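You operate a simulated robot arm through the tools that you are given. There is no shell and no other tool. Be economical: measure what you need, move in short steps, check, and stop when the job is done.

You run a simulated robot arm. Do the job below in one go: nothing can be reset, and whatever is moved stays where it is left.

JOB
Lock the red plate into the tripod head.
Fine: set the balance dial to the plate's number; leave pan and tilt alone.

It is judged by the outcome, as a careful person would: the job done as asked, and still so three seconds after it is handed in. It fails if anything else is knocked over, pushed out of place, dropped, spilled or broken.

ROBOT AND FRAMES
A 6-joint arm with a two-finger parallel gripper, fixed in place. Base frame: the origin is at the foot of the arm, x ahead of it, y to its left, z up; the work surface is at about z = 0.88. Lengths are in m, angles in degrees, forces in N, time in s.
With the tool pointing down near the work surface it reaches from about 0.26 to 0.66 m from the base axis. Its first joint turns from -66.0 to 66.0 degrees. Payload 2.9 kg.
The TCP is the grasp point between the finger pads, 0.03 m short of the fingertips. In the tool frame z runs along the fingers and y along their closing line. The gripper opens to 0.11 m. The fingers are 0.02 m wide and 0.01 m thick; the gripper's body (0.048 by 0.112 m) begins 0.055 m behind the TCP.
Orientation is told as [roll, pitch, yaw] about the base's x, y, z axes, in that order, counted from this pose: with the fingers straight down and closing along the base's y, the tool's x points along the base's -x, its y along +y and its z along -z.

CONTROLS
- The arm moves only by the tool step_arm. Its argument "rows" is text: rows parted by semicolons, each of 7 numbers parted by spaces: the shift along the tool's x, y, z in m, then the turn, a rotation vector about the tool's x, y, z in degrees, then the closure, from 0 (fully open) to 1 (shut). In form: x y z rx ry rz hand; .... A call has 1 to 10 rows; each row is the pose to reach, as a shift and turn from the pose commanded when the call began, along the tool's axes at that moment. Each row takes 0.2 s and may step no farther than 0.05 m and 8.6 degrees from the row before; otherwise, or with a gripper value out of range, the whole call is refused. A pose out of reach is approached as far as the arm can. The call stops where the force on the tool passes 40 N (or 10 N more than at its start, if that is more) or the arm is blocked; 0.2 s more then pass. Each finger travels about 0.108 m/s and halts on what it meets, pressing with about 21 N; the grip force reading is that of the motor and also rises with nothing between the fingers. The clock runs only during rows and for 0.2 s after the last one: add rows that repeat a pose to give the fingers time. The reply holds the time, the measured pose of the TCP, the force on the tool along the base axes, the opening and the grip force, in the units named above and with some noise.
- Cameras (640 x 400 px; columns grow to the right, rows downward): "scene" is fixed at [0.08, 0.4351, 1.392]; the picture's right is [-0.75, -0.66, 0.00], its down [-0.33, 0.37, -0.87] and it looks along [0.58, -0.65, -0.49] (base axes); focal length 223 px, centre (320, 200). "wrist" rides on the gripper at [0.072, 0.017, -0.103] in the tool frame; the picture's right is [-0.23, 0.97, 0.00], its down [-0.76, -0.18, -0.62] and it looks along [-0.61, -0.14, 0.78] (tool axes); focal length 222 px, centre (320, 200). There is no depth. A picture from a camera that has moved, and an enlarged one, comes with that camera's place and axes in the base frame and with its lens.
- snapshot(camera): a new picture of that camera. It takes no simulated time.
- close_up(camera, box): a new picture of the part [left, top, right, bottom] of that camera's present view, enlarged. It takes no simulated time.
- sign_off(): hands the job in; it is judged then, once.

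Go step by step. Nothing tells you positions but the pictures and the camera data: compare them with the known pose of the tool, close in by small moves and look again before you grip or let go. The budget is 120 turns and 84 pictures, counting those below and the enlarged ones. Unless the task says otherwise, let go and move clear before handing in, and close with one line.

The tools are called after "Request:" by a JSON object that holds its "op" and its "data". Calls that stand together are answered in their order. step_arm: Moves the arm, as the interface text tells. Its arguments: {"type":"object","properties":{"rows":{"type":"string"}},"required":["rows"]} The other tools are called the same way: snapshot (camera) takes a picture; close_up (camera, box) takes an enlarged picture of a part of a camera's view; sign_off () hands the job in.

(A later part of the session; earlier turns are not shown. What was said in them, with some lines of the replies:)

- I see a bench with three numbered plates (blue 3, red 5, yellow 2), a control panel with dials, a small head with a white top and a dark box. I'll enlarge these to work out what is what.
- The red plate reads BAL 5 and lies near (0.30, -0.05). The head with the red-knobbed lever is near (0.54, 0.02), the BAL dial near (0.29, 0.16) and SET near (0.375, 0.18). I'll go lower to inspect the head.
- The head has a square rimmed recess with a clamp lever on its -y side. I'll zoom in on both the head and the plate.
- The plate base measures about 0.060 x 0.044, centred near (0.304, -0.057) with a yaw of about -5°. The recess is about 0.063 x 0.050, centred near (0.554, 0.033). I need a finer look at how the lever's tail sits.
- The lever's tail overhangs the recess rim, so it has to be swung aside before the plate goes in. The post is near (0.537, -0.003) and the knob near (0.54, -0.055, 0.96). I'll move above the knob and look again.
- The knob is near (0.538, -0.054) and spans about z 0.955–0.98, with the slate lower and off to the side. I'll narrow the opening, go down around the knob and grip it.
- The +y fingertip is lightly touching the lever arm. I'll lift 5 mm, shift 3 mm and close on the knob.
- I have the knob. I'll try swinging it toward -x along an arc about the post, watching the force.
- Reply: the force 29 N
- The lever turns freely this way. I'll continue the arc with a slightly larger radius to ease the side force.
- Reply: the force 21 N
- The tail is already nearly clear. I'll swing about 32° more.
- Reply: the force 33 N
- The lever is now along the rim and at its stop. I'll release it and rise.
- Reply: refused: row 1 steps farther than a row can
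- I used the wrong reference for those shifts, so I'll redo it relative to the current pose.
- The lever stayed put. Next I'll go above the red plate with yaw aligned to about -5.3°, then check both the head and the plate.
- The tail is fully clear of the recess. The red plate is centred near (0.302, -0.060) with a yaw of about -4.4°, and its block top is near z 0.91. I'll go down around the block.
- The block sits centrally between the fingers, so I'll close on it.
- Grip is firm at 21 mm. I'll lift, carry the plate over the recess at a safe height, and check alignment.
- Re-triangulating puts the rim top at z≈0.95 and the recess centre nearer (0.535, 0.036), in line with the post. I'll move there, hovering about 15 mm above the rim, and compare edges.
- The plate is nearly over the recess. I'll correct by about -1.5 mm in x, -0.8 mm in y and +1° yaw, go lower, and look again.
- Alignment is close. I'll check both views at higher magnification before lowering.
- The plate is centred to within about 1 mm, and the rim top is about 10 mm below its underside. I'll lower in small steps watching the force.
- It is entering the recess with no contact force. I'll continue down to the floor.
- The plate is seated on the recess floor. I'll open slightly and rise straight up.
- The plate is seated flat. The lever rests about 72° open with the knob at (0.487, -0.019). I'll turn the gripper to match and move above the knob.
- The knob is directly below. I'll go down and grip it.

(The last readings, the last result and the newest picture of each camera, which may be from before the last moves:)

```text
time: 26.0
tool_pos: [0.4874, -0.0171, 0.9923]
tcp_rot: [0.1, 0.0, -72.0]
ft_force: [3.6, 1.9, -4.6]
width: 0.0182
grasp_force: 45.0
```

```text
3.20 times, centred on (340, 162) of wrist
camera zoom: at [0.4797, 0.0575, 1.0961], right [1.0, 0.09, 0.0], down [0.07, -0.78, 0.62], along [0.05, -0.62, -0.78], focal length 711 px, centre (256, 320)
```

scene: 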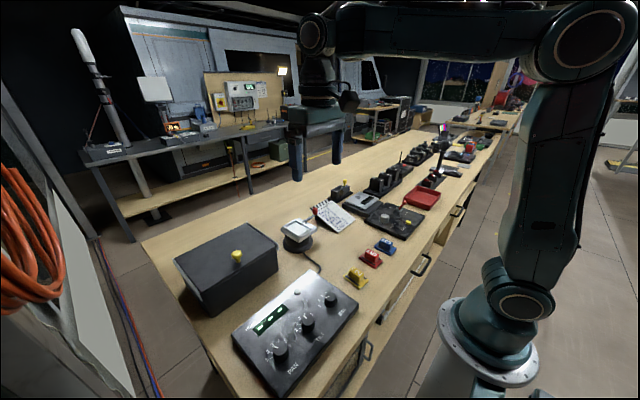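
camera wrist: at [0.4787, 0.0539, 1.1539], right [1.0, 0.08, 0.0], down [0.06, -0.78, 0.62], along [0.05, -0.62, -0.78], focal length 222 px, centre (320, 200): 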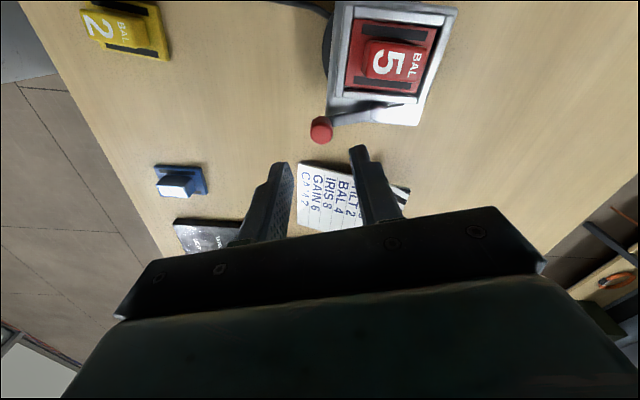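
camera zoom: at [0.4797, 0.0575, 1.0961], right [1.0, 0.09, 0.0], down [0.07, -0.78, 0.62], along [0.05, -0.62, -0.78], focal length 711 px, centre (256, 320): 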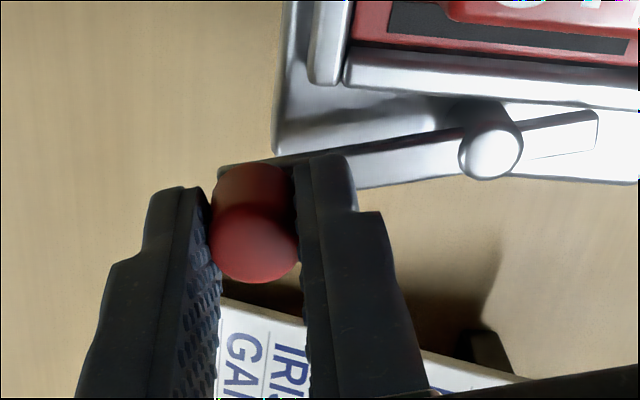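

I have the knob. Swinging it back to the locked position along the same arc.

Request:
{"op": "step_arm", "data": {"rows": "-0.0073 0.0005 0 0 0 -8 0.86; -0.0145 0.002 0 0 0 -16 0.86; -0.0214 0.0045 0 0 0 -24 0.86; -0.0278 0.008 0 0 0 -32 0.86; -0.0337 0.0123 0 0 0 -40 0.86; -0.039 0.0174 0 0 0 -48 0.86; -0.0435 0.0231 0 0 0 -56 0.86; -0.0435 0.0231 0 0 0 -56 0.86"}}

Request:
{"op": "close_up", "data": {"camera": "scene", "box": [278, 206, 342, 246]}}

```text
time: 27.8
tool_pos: [0.5213, -0.0516, 0.9911]
tcp_rot: [0.0, 0.3, -15.9]
ft_force: [-4.7, -2.8, -16.7]
width: 0.0177
grasp_force: 45.0
```

```text
10.00 times, centred on (310, 226) of scene
camera zoom: at [0.0802, 0.4349, 1.3921], right [-0.75, -0.66, 0.0], down [-0.33, 0.37, -0.87], along [0.58, -0.65, -0.49], focal length 2228 px, centre (420, -60)
```

zoom: 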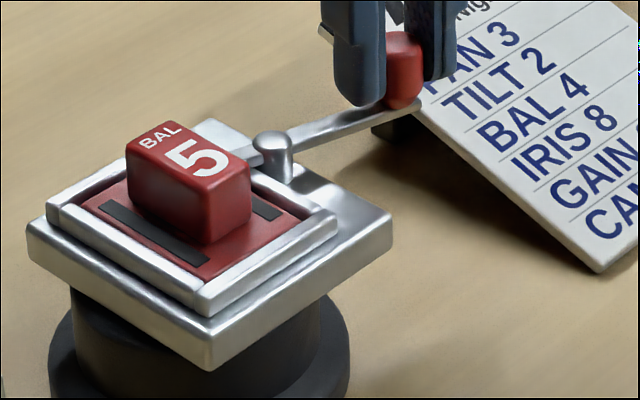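

Moving smoothly. I'll take it the last 16–18° to the original position.

Request:
{"op": "step_arm", "data": {"rows": "-0.0073 0.0005 0 0 0 -8 0.86; -0.0145 0.002 0 0 0 -15 0.86; -0.0165 0.0025 0 0 0 -18 0.86; -0.0165 0.0025 0 0 0 -18 0.86"}}

Request:
{"op": "close_up", "data": {"camera": "scene", "box": [278, 206, 342, 246]}}

```text
time: 28.8
tool_pos: [0.5368, -0.0531, 0.9919]
tcp_rot: [0.0, 0.3, 2.1]
ft_force: [-16.0, -3.8, -7.4]
width: 0.0177
grasp_force: 45.2
```

```text
10.00 times, centred on (310, 226) of scene
camera zoom: at [0.0797, 0.4349, 1.3921], right [-0.75, -0.66, 0.0], down [-0.33, 0.37, -0.87], along [0.58, -0.65, -0.49], focal length 2228 px, centre (420, -60)
```

zoom: 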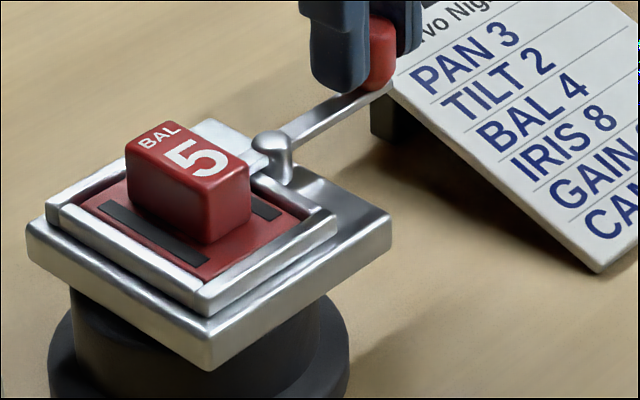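

Resistance is starting at about the original angle. I'll press 3 mm further to seat the lever against its stop.

Request:
{"op": "step_arm", "data": {"rows": "-0.0015 0.0001 0 0 0 -1.5 0.86; -0.003 0.0001 0 0 0 -3 0.86; -0.003 0.0001 0 0 0 -3 0.86"}}

```text
time: 29.6
tool_pos: [0.538, -0.0536, 0.9926]
tcp_rot: [0.1, 0.6, 5.0]
ft_force: [-29.3, -4.5, 1.2]
width: 0.018
grasp_force: 45.2
```

It's against the stop, with force rising and little motion. I'll ease off, release, rise and inspect.

Request:
{"op": "step_arm", "data": {"rows": "0.002 0 0 0 0 2 0.75; 0.002 0 0 0 0 2 0.64; 0.002 0 0 0 0 2 0.64; 0.002 0 -0.04 0 0 4 0.64; 0.002 0 -0.08 0 0 4.6 0.64; 0.002 0 -0.11 0 0 4.6 0.64; 0.002 0 -0.11 0 0 4.6 0.64"}}

Request:
{"op": "close_up", "data": {"camera": "scene", "box": [278, 206, 342, 246]}}

Request:
{"op": "close_up", "data": {"camera": "wrist", "box": [250, 0, 490, 150]}}

```text
time: 31.2
tool_pos: [0.5379, -0.0531, 1.1026]
tcp_rot: [0.0, -0.1, 0.4]
ft_force: [0.4, 0.3, -0.4]
width: 0.0396
grasp_force: 0.1
```

```text
10.00 times, centred on (310, 226) of scene
camera zoom: at [0.08, 0.4351, 1.392], right [-0.75, -0.66, 0.0], down [-0.33, 0.37, -0.87], along [0.58, -0.65, -0.49], focal length 2228 px, centre (420, -60)
```

zoom: 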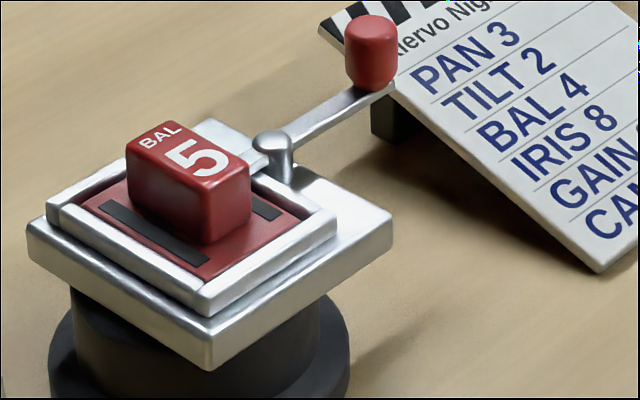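

```text
2.67 times, centred on (370, 75) of wrist
camera zoom: at [0.4646, -0.0362, 1.2068], right [0.22, 0.98, 0.0], down [0.76, -0.17, 0.62], along [0.61, -0.14, -0.78], focal length 592 px, centre (187, 533)
```

zoom: 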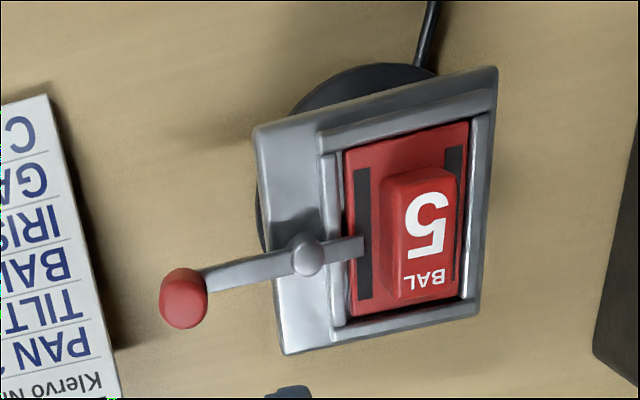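

The plate is locked: the lever is back at its stop with the tail over the plate. Next is the BAL dial near (0.293, 0.157).

Request:
{"op": "step_arm", "data": {"rows": "0.0305 0.0262 0 0 0 0 0.6; 0.061 0.0525 0 0 0 0 0.5; 0.0915 0.0787 0 0 0 0 0.5; 0.122 0.105 0 0 0 0 0.5; 0.1525 0.131 0 0 0 0 0.5; 0.183 0.1575 0 0 0 0 0.5; 0.2135 0.184 0 0 0 0 0.5; 0.244 0.211 0 0 0 0 0.5; 0.244 0.211 0.035 0 0 0 0.5; 0.244 0.211 0.035 0 0 0 0.5"}}

Request:
{"op": "close_up", "data": {"camera": "wrist", "box": [240, 60, 400, 185]}}

Request:
{"op": "close_up", "data": {"camera": "scene", "box": [260, 250, 372, 350]}}

```text
time: 33.4
tool_pos: [0.2938, 0.1552, 1.0666]
tcp_rot: [0.0, 0.0, 0.4]
ft_force: [-0.9, -0.1, -0.8]
width: 0.055
grasp_force: 0.1
```

```text
3.20 times, centred on (320, 122) of wrist
camera zoom: at [0.2202, 0.1718, 1.1712], right [0.22, 0.98, 0.0], down [0.76, -0.17, 0.62], along [0.61, -0.14, -0.78], focal length 711 px, centre (320, 448)
```

zoom: 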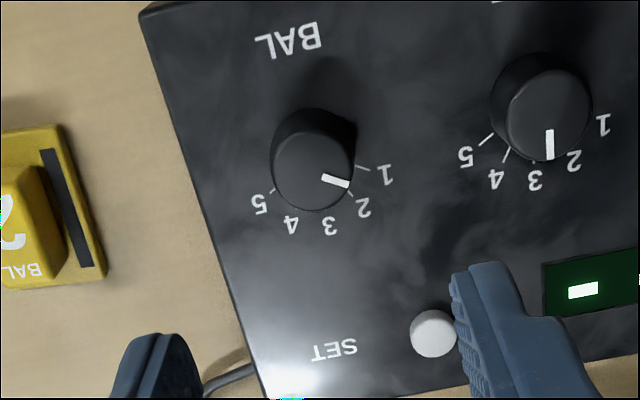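

```text
4.00 times, centred on (316, 300) of scene
camera zoom: at [0.08, 0.4351, 1.392], right [-0.75, -0.66, 0.0], down [-0.33, 0.37, -0.87], along [0.58, -0.65, -0.49], focal length 891 px, centre (336, -200)
```

zoom: 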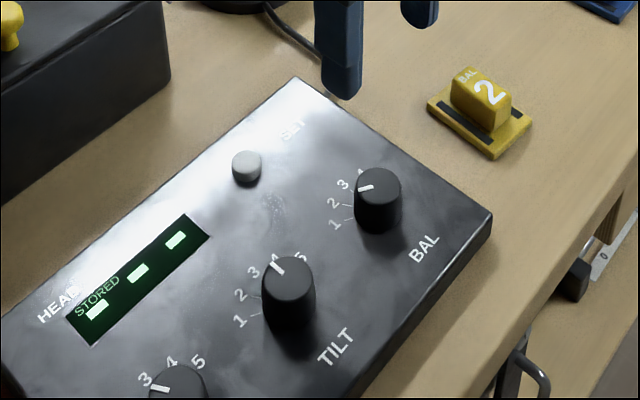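

The BAL dial is at about (0.2975, 0.151), top z≈0.92. It points at 1 (about +63° from +x) and mark 5 is at about -63°, so it needs about 126° clockwise. I'll pre-rotate the gripper the other way so one grip can do the whole turn.

Request:
{"op": "step_arm", "data": {"rows": "-0.0037 -0.0045 0 0 0 -8 0.5; -0.0037 -0.0045 0 0 0 -16 0.5; -0.0037 -0.0045 0 0 0 -24 0.5; -0.0037 -0.0045 0 0 0 -32 0.5; -0.0037 -0.0045 0 0 0 -40 0.5; -0.0037 -0.0045 0 0 0 -48 0.5; -0.0037 -0.0045 0 0 0 -56 0.5; -0.0037 -0.0045 0.02 0 0 -63 0.5; -0.0037 -0.0045 0.05 0 0 -63 0.5; -0.0037 -0.0045 0.05 0 0 -63 0.5"}}

Request:
{"op": "close_up", "data": {"camera": "wrist", "box": [220, 60, 420, 185]}}

Request:
{"op": "close_up", "data": {"camera": "scene", "box": [260, 220, 372, 320]}}

```text
time: 35.6
tool_pos: [0.2973, 0.1519, 1.0175]
tcp_rot: [0.0, 0.0, 63.4]
ft_force: [-0.1, 0.2, 0.1]
width: 0.0549
grasp_force: 0.1
```

```text
3.20 times, centred on (320, 122) of wrist
camera zoom: at [0.2491, 0.0947, 1.1219], right [-0.77, 0.64, 0.0], down [0.5, 0.6, 0.62], along [0.4, 0.48, -0.78], focal length 711 px, centre (320, 448)
```

zoom: 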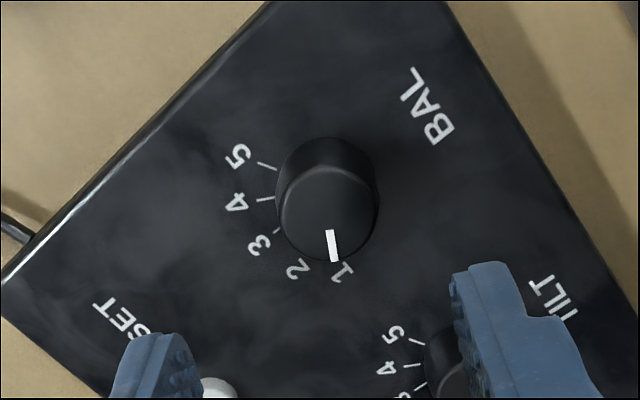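

```text
4.00 times, centred on (316, 270) of scene
camera zoom: at [0.08, 0.4351, 1.392], right [-0.75, -0.66, 0.0], down [-0.33, 0.37, -0.87], along [0.58, -0.65, -0.49], focal length 891 px, centre (336, -80)
```

zoom: 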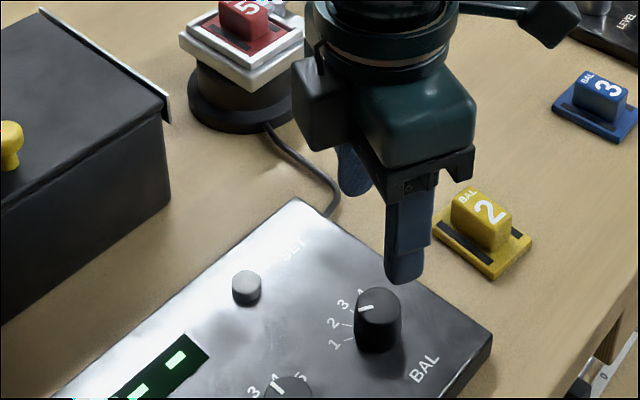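

The gripper is centred over the BAL knob and the fingers are clear of TILT and SET. Going down to just above the panel.

Request:
{"op": "step_arm", "data": {"rows": "0 0 0.03 0 0 0 0.5; 0 0 0.06 0 0 0 0.5; 0 0 0.08 0 0 0 0.5; 0 0 0.08 0 0 0 0.5"}}

Request:
{"op": "close_up", "data": {"camera": "wrist", "box": [220, 90, 420, 215]}}

Request:
{"op": "close_up", "data": {"camera": "scene", "box": [280, 250, 376, 326]}}

```text
time: 36.6
tool_pos: [0.296, 0.1502, 0.9386]
tcp_rot: [-0.1, -0.1, 63.5]
ft_force: [1.2, 0.0, 0.8]
width: 0.0551
grasp_force: 0.0
```

```text
3.20 times, centred on (320, 152) of wrist
camera zoom: at [0.2476, 0.0947, 1.0422], right [-0.77, 0.64, 0.0], down [0.5, 0.6, 0.62], along [0.4, 0.48, -0.78], focal length 711 px, centre (320, 352)
```

zoom: 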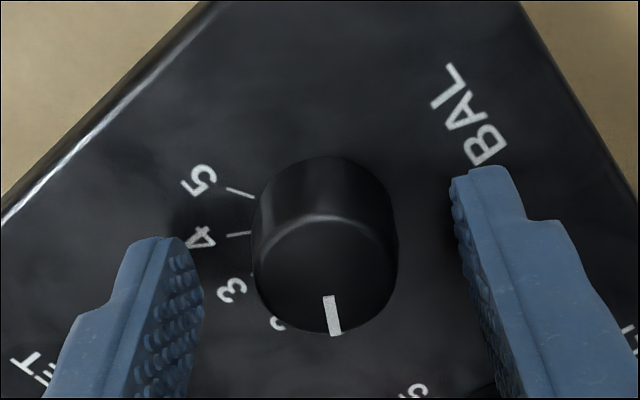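

```text
5.26 times, centred on (328, 288) of scene
camera zoom: at [0.08, 0.4351, 1.392], right [-0.75, -0.66, 0.0], down [-0.33, 0.37, -0.87], along [0.58, -0.65, -0.49], focal length 1172 px, centre (278, -263)
```

zoom: 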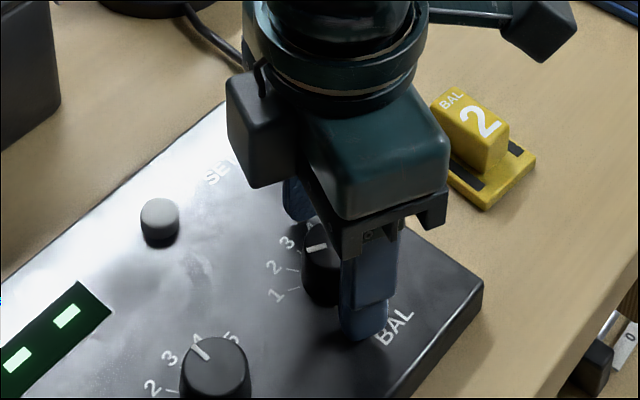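

The knob is centred between the fingers. I'll close and start turning with a small test.

Request:
{"op": "step_arm", "data": {"rows": "-0.0015 0 0.003 0 0 0 0.6; -0.0015 0 0.003 0 0 0 0.75; -0.0015 0 0.003 0 0 0 0.8; -0.0015 0 0.003 0 0 0 0.8; -0.0015 0 0.003 0 0 6 0.8; -0.0015 0 0.003 0 0 12 0.8; -0.0015 0 0.003 0 0 12 0.8"}}

Request:
{"op": "close_up", "data": {"camera": "wrist", "box": [220, 90, 420, 215]}}

```text
time: 38.2
tool_pos: [0.2955, 0.1535, 0.9336]
tcp_rot: [0.3, 0.1, 51.6]
ft_force: [-21.2, 8.5, -0.7]
width: 0.0287
grasp_force: 45.0
```

```text
3.20 times, centred on (320, 152) of wrist
camera zoom: at [0.2376, 0.1072, 1.0389], right [-0.62, 0.78, 0.0], down [0.62, 0.48, 0.62], along [0.49, 0.39, -0.78], focal length 711 px, centre (320, 352)
```

zoom: 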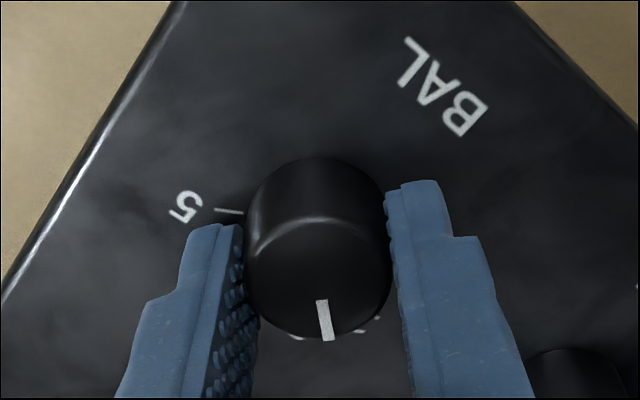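

The dial turns with the gripper. I'll relieve the side force by 1.2 mm and keep turning.

Request:
{"op": "step_arm", "data": {"rows": "0 0.0012 0 0 0 8 0.78; 0 0.0012 0 0 0 16 0.78; 0 0.0012 0 0 0 24 0.78; 0 0.0012 0 0 0 32 0.78; 0 0.0012 0 0 0 40 0.78; 0 0.0012 0 0 0 48 0.78; 0 0.0012 0 0 0 56 0.78; 0 0.0012 0 0 0 56 0.78"}}

Request:
{"op": "close_up", "data": {"camera": "wrist", "box": [220, 90, 420, 215]}}

```text
time: 40.0
tool_pos: [0.2963, 0.1521, 0.9352]
tcp_rot: [-0.3, 0.1, -5.0]
ft_force: [-8.4, -17.7, -1.3]
width: 0.0287
grasp_force: 44.8
```

```text
3.20 times, centred on (320, 152) of wrist
camera zoom: at [0.2255, 0.1757, 1.0388], right [0.31, 0.95, 0.0], down [0.75, -0.24, 0.62], along [0.59, -0.2, -0.78], focal length 711 px, centre (320, 352)
```

zoom: 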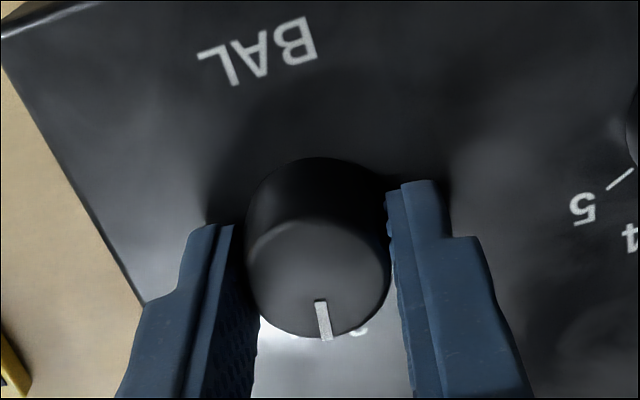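

The dial is past 3. Turning about 58° more toward 5.

Request:
{"op": "step_arm", "data": {"rows": "0 -0.001 0 0 0 8 0.78; 0 -0.001 0 0 0 16 0.78; 0 -0.001 0 0 0 24 0.78; 0 -0.001 0 0 0 32 0.78; 0 -0.001 0 0 0 40 0.78; 0 -0.001 0 0 0 48 0.78; 0 -0.001 0 0 0 56 0.78; 0 -0.001 0 0 0 56 0.78"}}

Request:
{"op": "close_up", "data": {"camera": "wrist", "box": [220, 90, 420, 215]}}

```text
time: 41.8
tool_pos: [0.296, 0.1512, 0.9334]
tcp_rot: [-0.3, 0.0, -60.6]
ft_force: [-14.3, -22.2, 21.7]
width: 0.029
grasp_force: 44.8
```

```text
3.20 times, centred on (320, 152) of wrist
camera zoom: at [0.2748, 0.2232, 1.038], right [0.96, 0.28, -0.01], down [0.22, -0.75, 0.62], along [0.17, -0.6, -0.78], focal length 711 px, centre (320, 352)
```

zoom: 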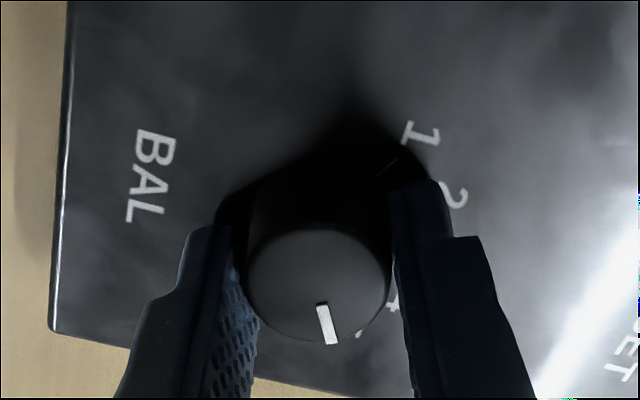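

The dial should be near 5. I'll release, rise and check the pointer.

Request:
{"op": "step_arm", "data": {"rows": "0 0 -0.001 0 0 0 0.7; 0 0 -0.001 0 0 0 0.55; 0 0 -0.001 0 0 0 0.5; 0 0 -0.04 0 0 0 0.5; 0 0 -0.08 0 0 0 0.5; 0 0 -0.12 0 0 0 0.5; 0 0 -0.12 0 0 0 0.5"}}

Request:
{"op": "close_up", "data": {"camera": "wrist", "box": [220, 50, 420, 175]}}

Request:
{"op": "close_up", "data": {"camera": "scene", "box": [220, 260, 380, 360]}}

```text
time: 43.4
tool_pos: [0.2979, 0.1517, 1.0556]
tcp_rot: [0.0, -0.1, -60.6]
ft_force: [-0.4, 0.1, 0.0]
width: 0.055
grasp_force: 0.1
```

```text
3.20 times, centred on (320, 112) of wrist
camera zoom: at [0.2749, 0.223, 1.1599], right [0.96, 0.28, 0.0], down [0.22, -0.75, 0.62], along [0.17, -0.6, -0.78], focal length 711 px, centre (320, 480)
```

zoom: 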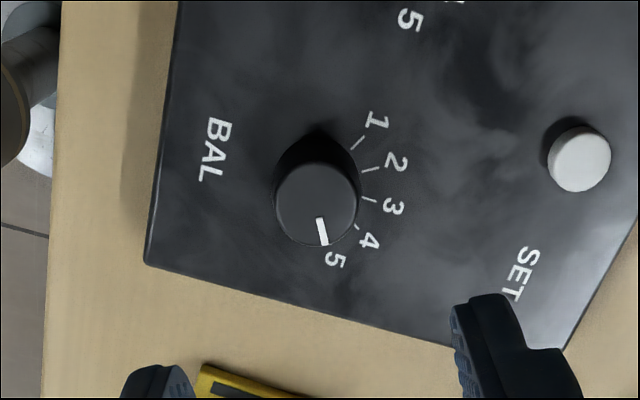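

```text
4.00 times, centred on (300, 310) of scene
camera zoom: at [0.08, 0.4351, 1.392], right [-0.75, -0.66, 0.0], down [-0.33, 0.37, -0.87], along [0.58, -0.65, -0.49], focal length 891 px, centre (400, -240)
```

zoom: 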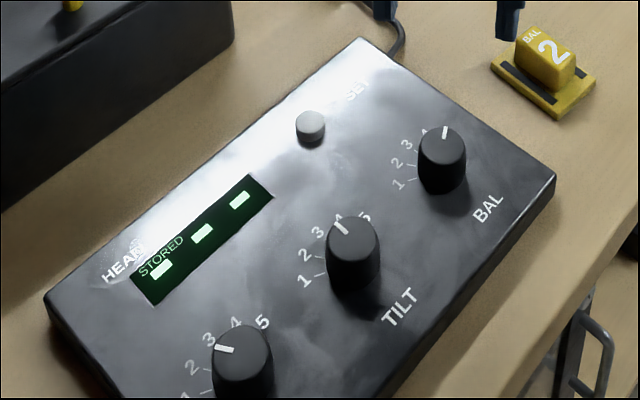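

The pointer measures about -62.5° against mark 5 at about -64°, so it's on 5. I'll check the display up close to see whether a SET press matters.

Request:
{"op": "close_up", "data": {"camera": "scene", "box": [240, 296, 300, 344]}}

Request:
{"op": "close_up", "data": {"camera": "scene", "box": [310, 280, 350, 312]}}

Request:
{"op": "close_up", "data": {"camera": "scene", "box": [278, 200, 342, 246]}}

```text
8.33 times, centred on (270, 320) of scene
camera zoom: at [0.08, 0.4351, 1.392], right [-0.75, -0.66, 0.0], down [-0.33, 0.37, -0.87], along [0.58, -0.65, -0.49], focal length 1856 px, centre (737, -800)
```

zoom: 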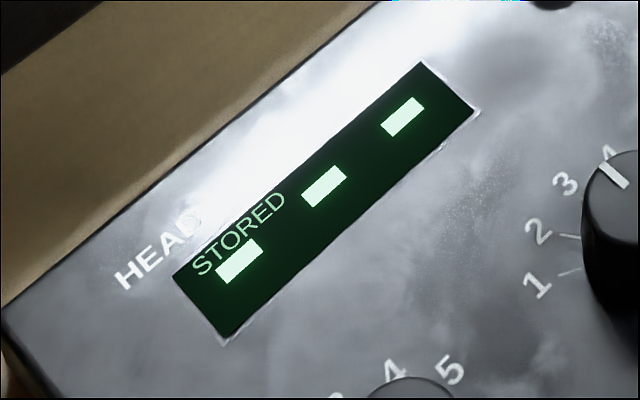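

```text
12.50 times, centred on (330, 296) of scene
camera zoom: at [0.08, 0.4351, 1.392], right [-0.75, -0.66, 0.0], down [-0.33, 0.37, -0.87], along [0.58, -0.65, -0.49], focal length 2784 px, centre (195, -1000)
```

zoom: 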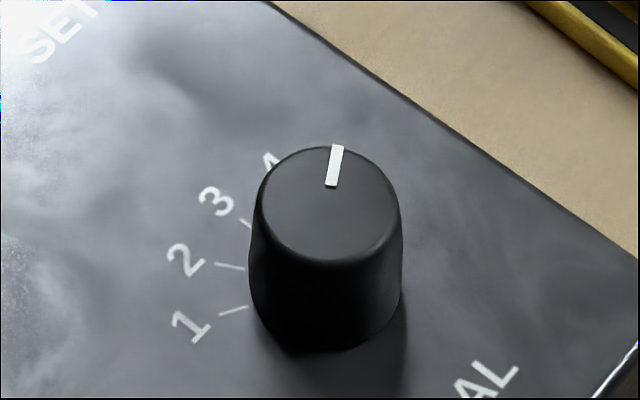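

```text
8.70 times, centred on (310, 223) of scene
camera zoom: at [0.08, 0.4351, 1.392], right [-0.75, -0.66, 0.0], down [-0.33, 0.37, -0.87], along [0.58, -0.65, -0.49], focal length 1937 px, centre (407, -0)
```

zoom: 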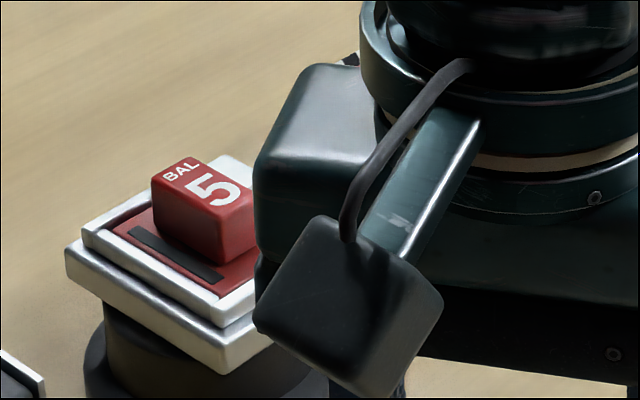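

The BAL pointer is on 5, and PAN and TILT are unchanged. I won't press SET: it wasn't asked for, and it would store pan and tilt too. I'll move clear and take a last look at everything.

Request:
{"op": "step_arm", "data": {"rows": "0 0 -0.04 0 0 -8 0.5; 0 0 -0.08 0 0 -16 0.5; 0 0 -0.12 0 0 -24 0.5; 0 0 -0.16 0 0 -32 0.5; 0 0 -0.18 0 0 -40 0.4; 0 0 -0.18 0 0 -48 0.3; 0 0 -0.18 0 0 -56 0.2; 0 0 -0.18 0 0 -60 0; 0 0 -0.18 0 0 -60 0"}}

Request:
{"op": "snapshot", "data": {"camera": "scene"}}

Request:
{"op": "close_up", "data": {"camera": "scene", "box": [278, 200, 342, 246]}}

Request:
{"op": "close_up", "data": {"camera": "wrist", "box": [220, 40, 480, 200]}}

```text
time: 45.4
tool_pos: [0.2983, 0.1536, 1.234]
tcp_rot: [0.1, -0.1, -0.5]
ft_force: [-0.6, 0.1, -1.3]
width: 0.1099
grasp_force: 0.1
```

```text
20 pictures are left
```

scene: 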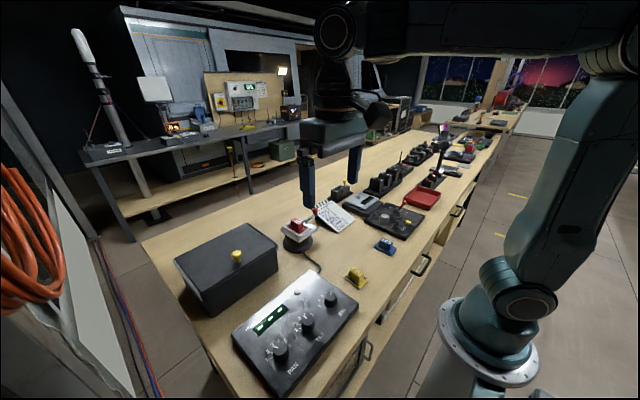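

```text
8.70 times, centred on (310, 223) of scene
camera zoom: at [0.08, 0.4351, 1.392], right [-0.75, -0.66, 0.0], down [-0.33, 0.37, -0.87], along [0.58, -0.65, -0.49], focal length 1937 px, centre (407, -0)
```

zoom: 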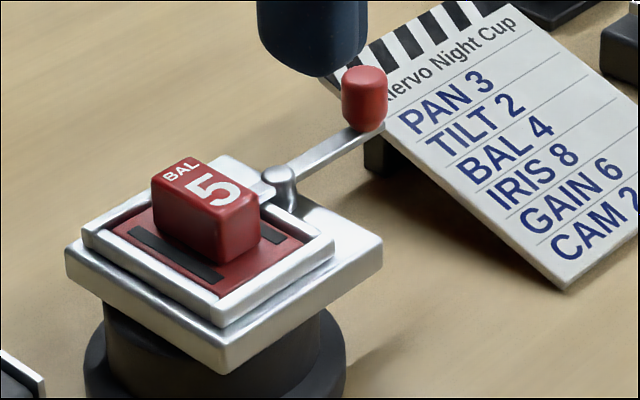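

```text
2.46 times, centred on (350, 120) of wrist
camera zoom: at [0.2247, 0.1705, 1.3382], right [0.24, 0.97, 0.0], down [0.76, -0.18, 0.62], along [0.61, -0.15, -0.78], focal length 547 px, centre (246, 397)
```

zoom: 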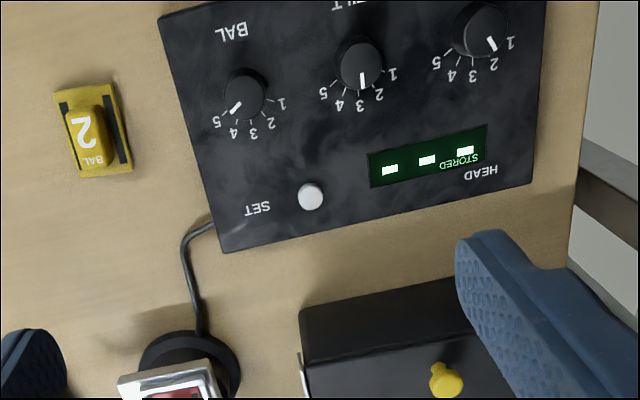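

Everything is in place. I'll take one closer look at the BAL pointer against its 5 tick.

Request:
{"op": "close_up", "data": {"camera": "wrist", "box": [290, 55, 390, 105]}}

```text
6.40 times, centred on (340, 80) of wrist
camera zoom: at [0.2247, 0.1705, 1.3382], right [0.24, 0.97, 0.0], down [0.76, -0.18, 0.62], along [0.61, -0.15, -0.78], focal length 1422 px, centre (192, 968)
```

zoom: 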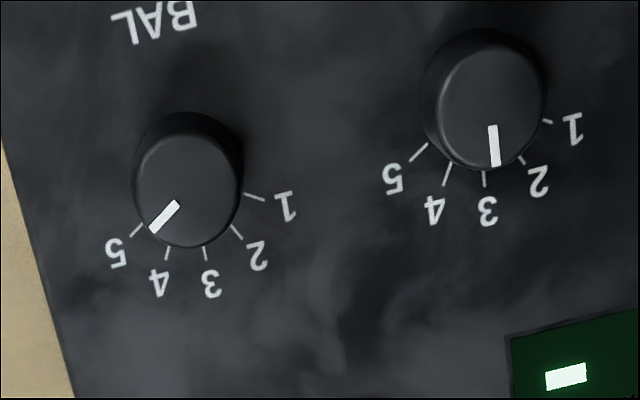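

The pointer lines up with the 5 tick, the plate is clamped, and the arm is clear. Handing in.

Request:
{"op": "sign_off", "data": {}}

```text
The job is handed in.
```

The red plate is locked in the tripod head and the BAL dial is on 5. PAN and TILT were not touched, I did not press SET, and the arm is clear.
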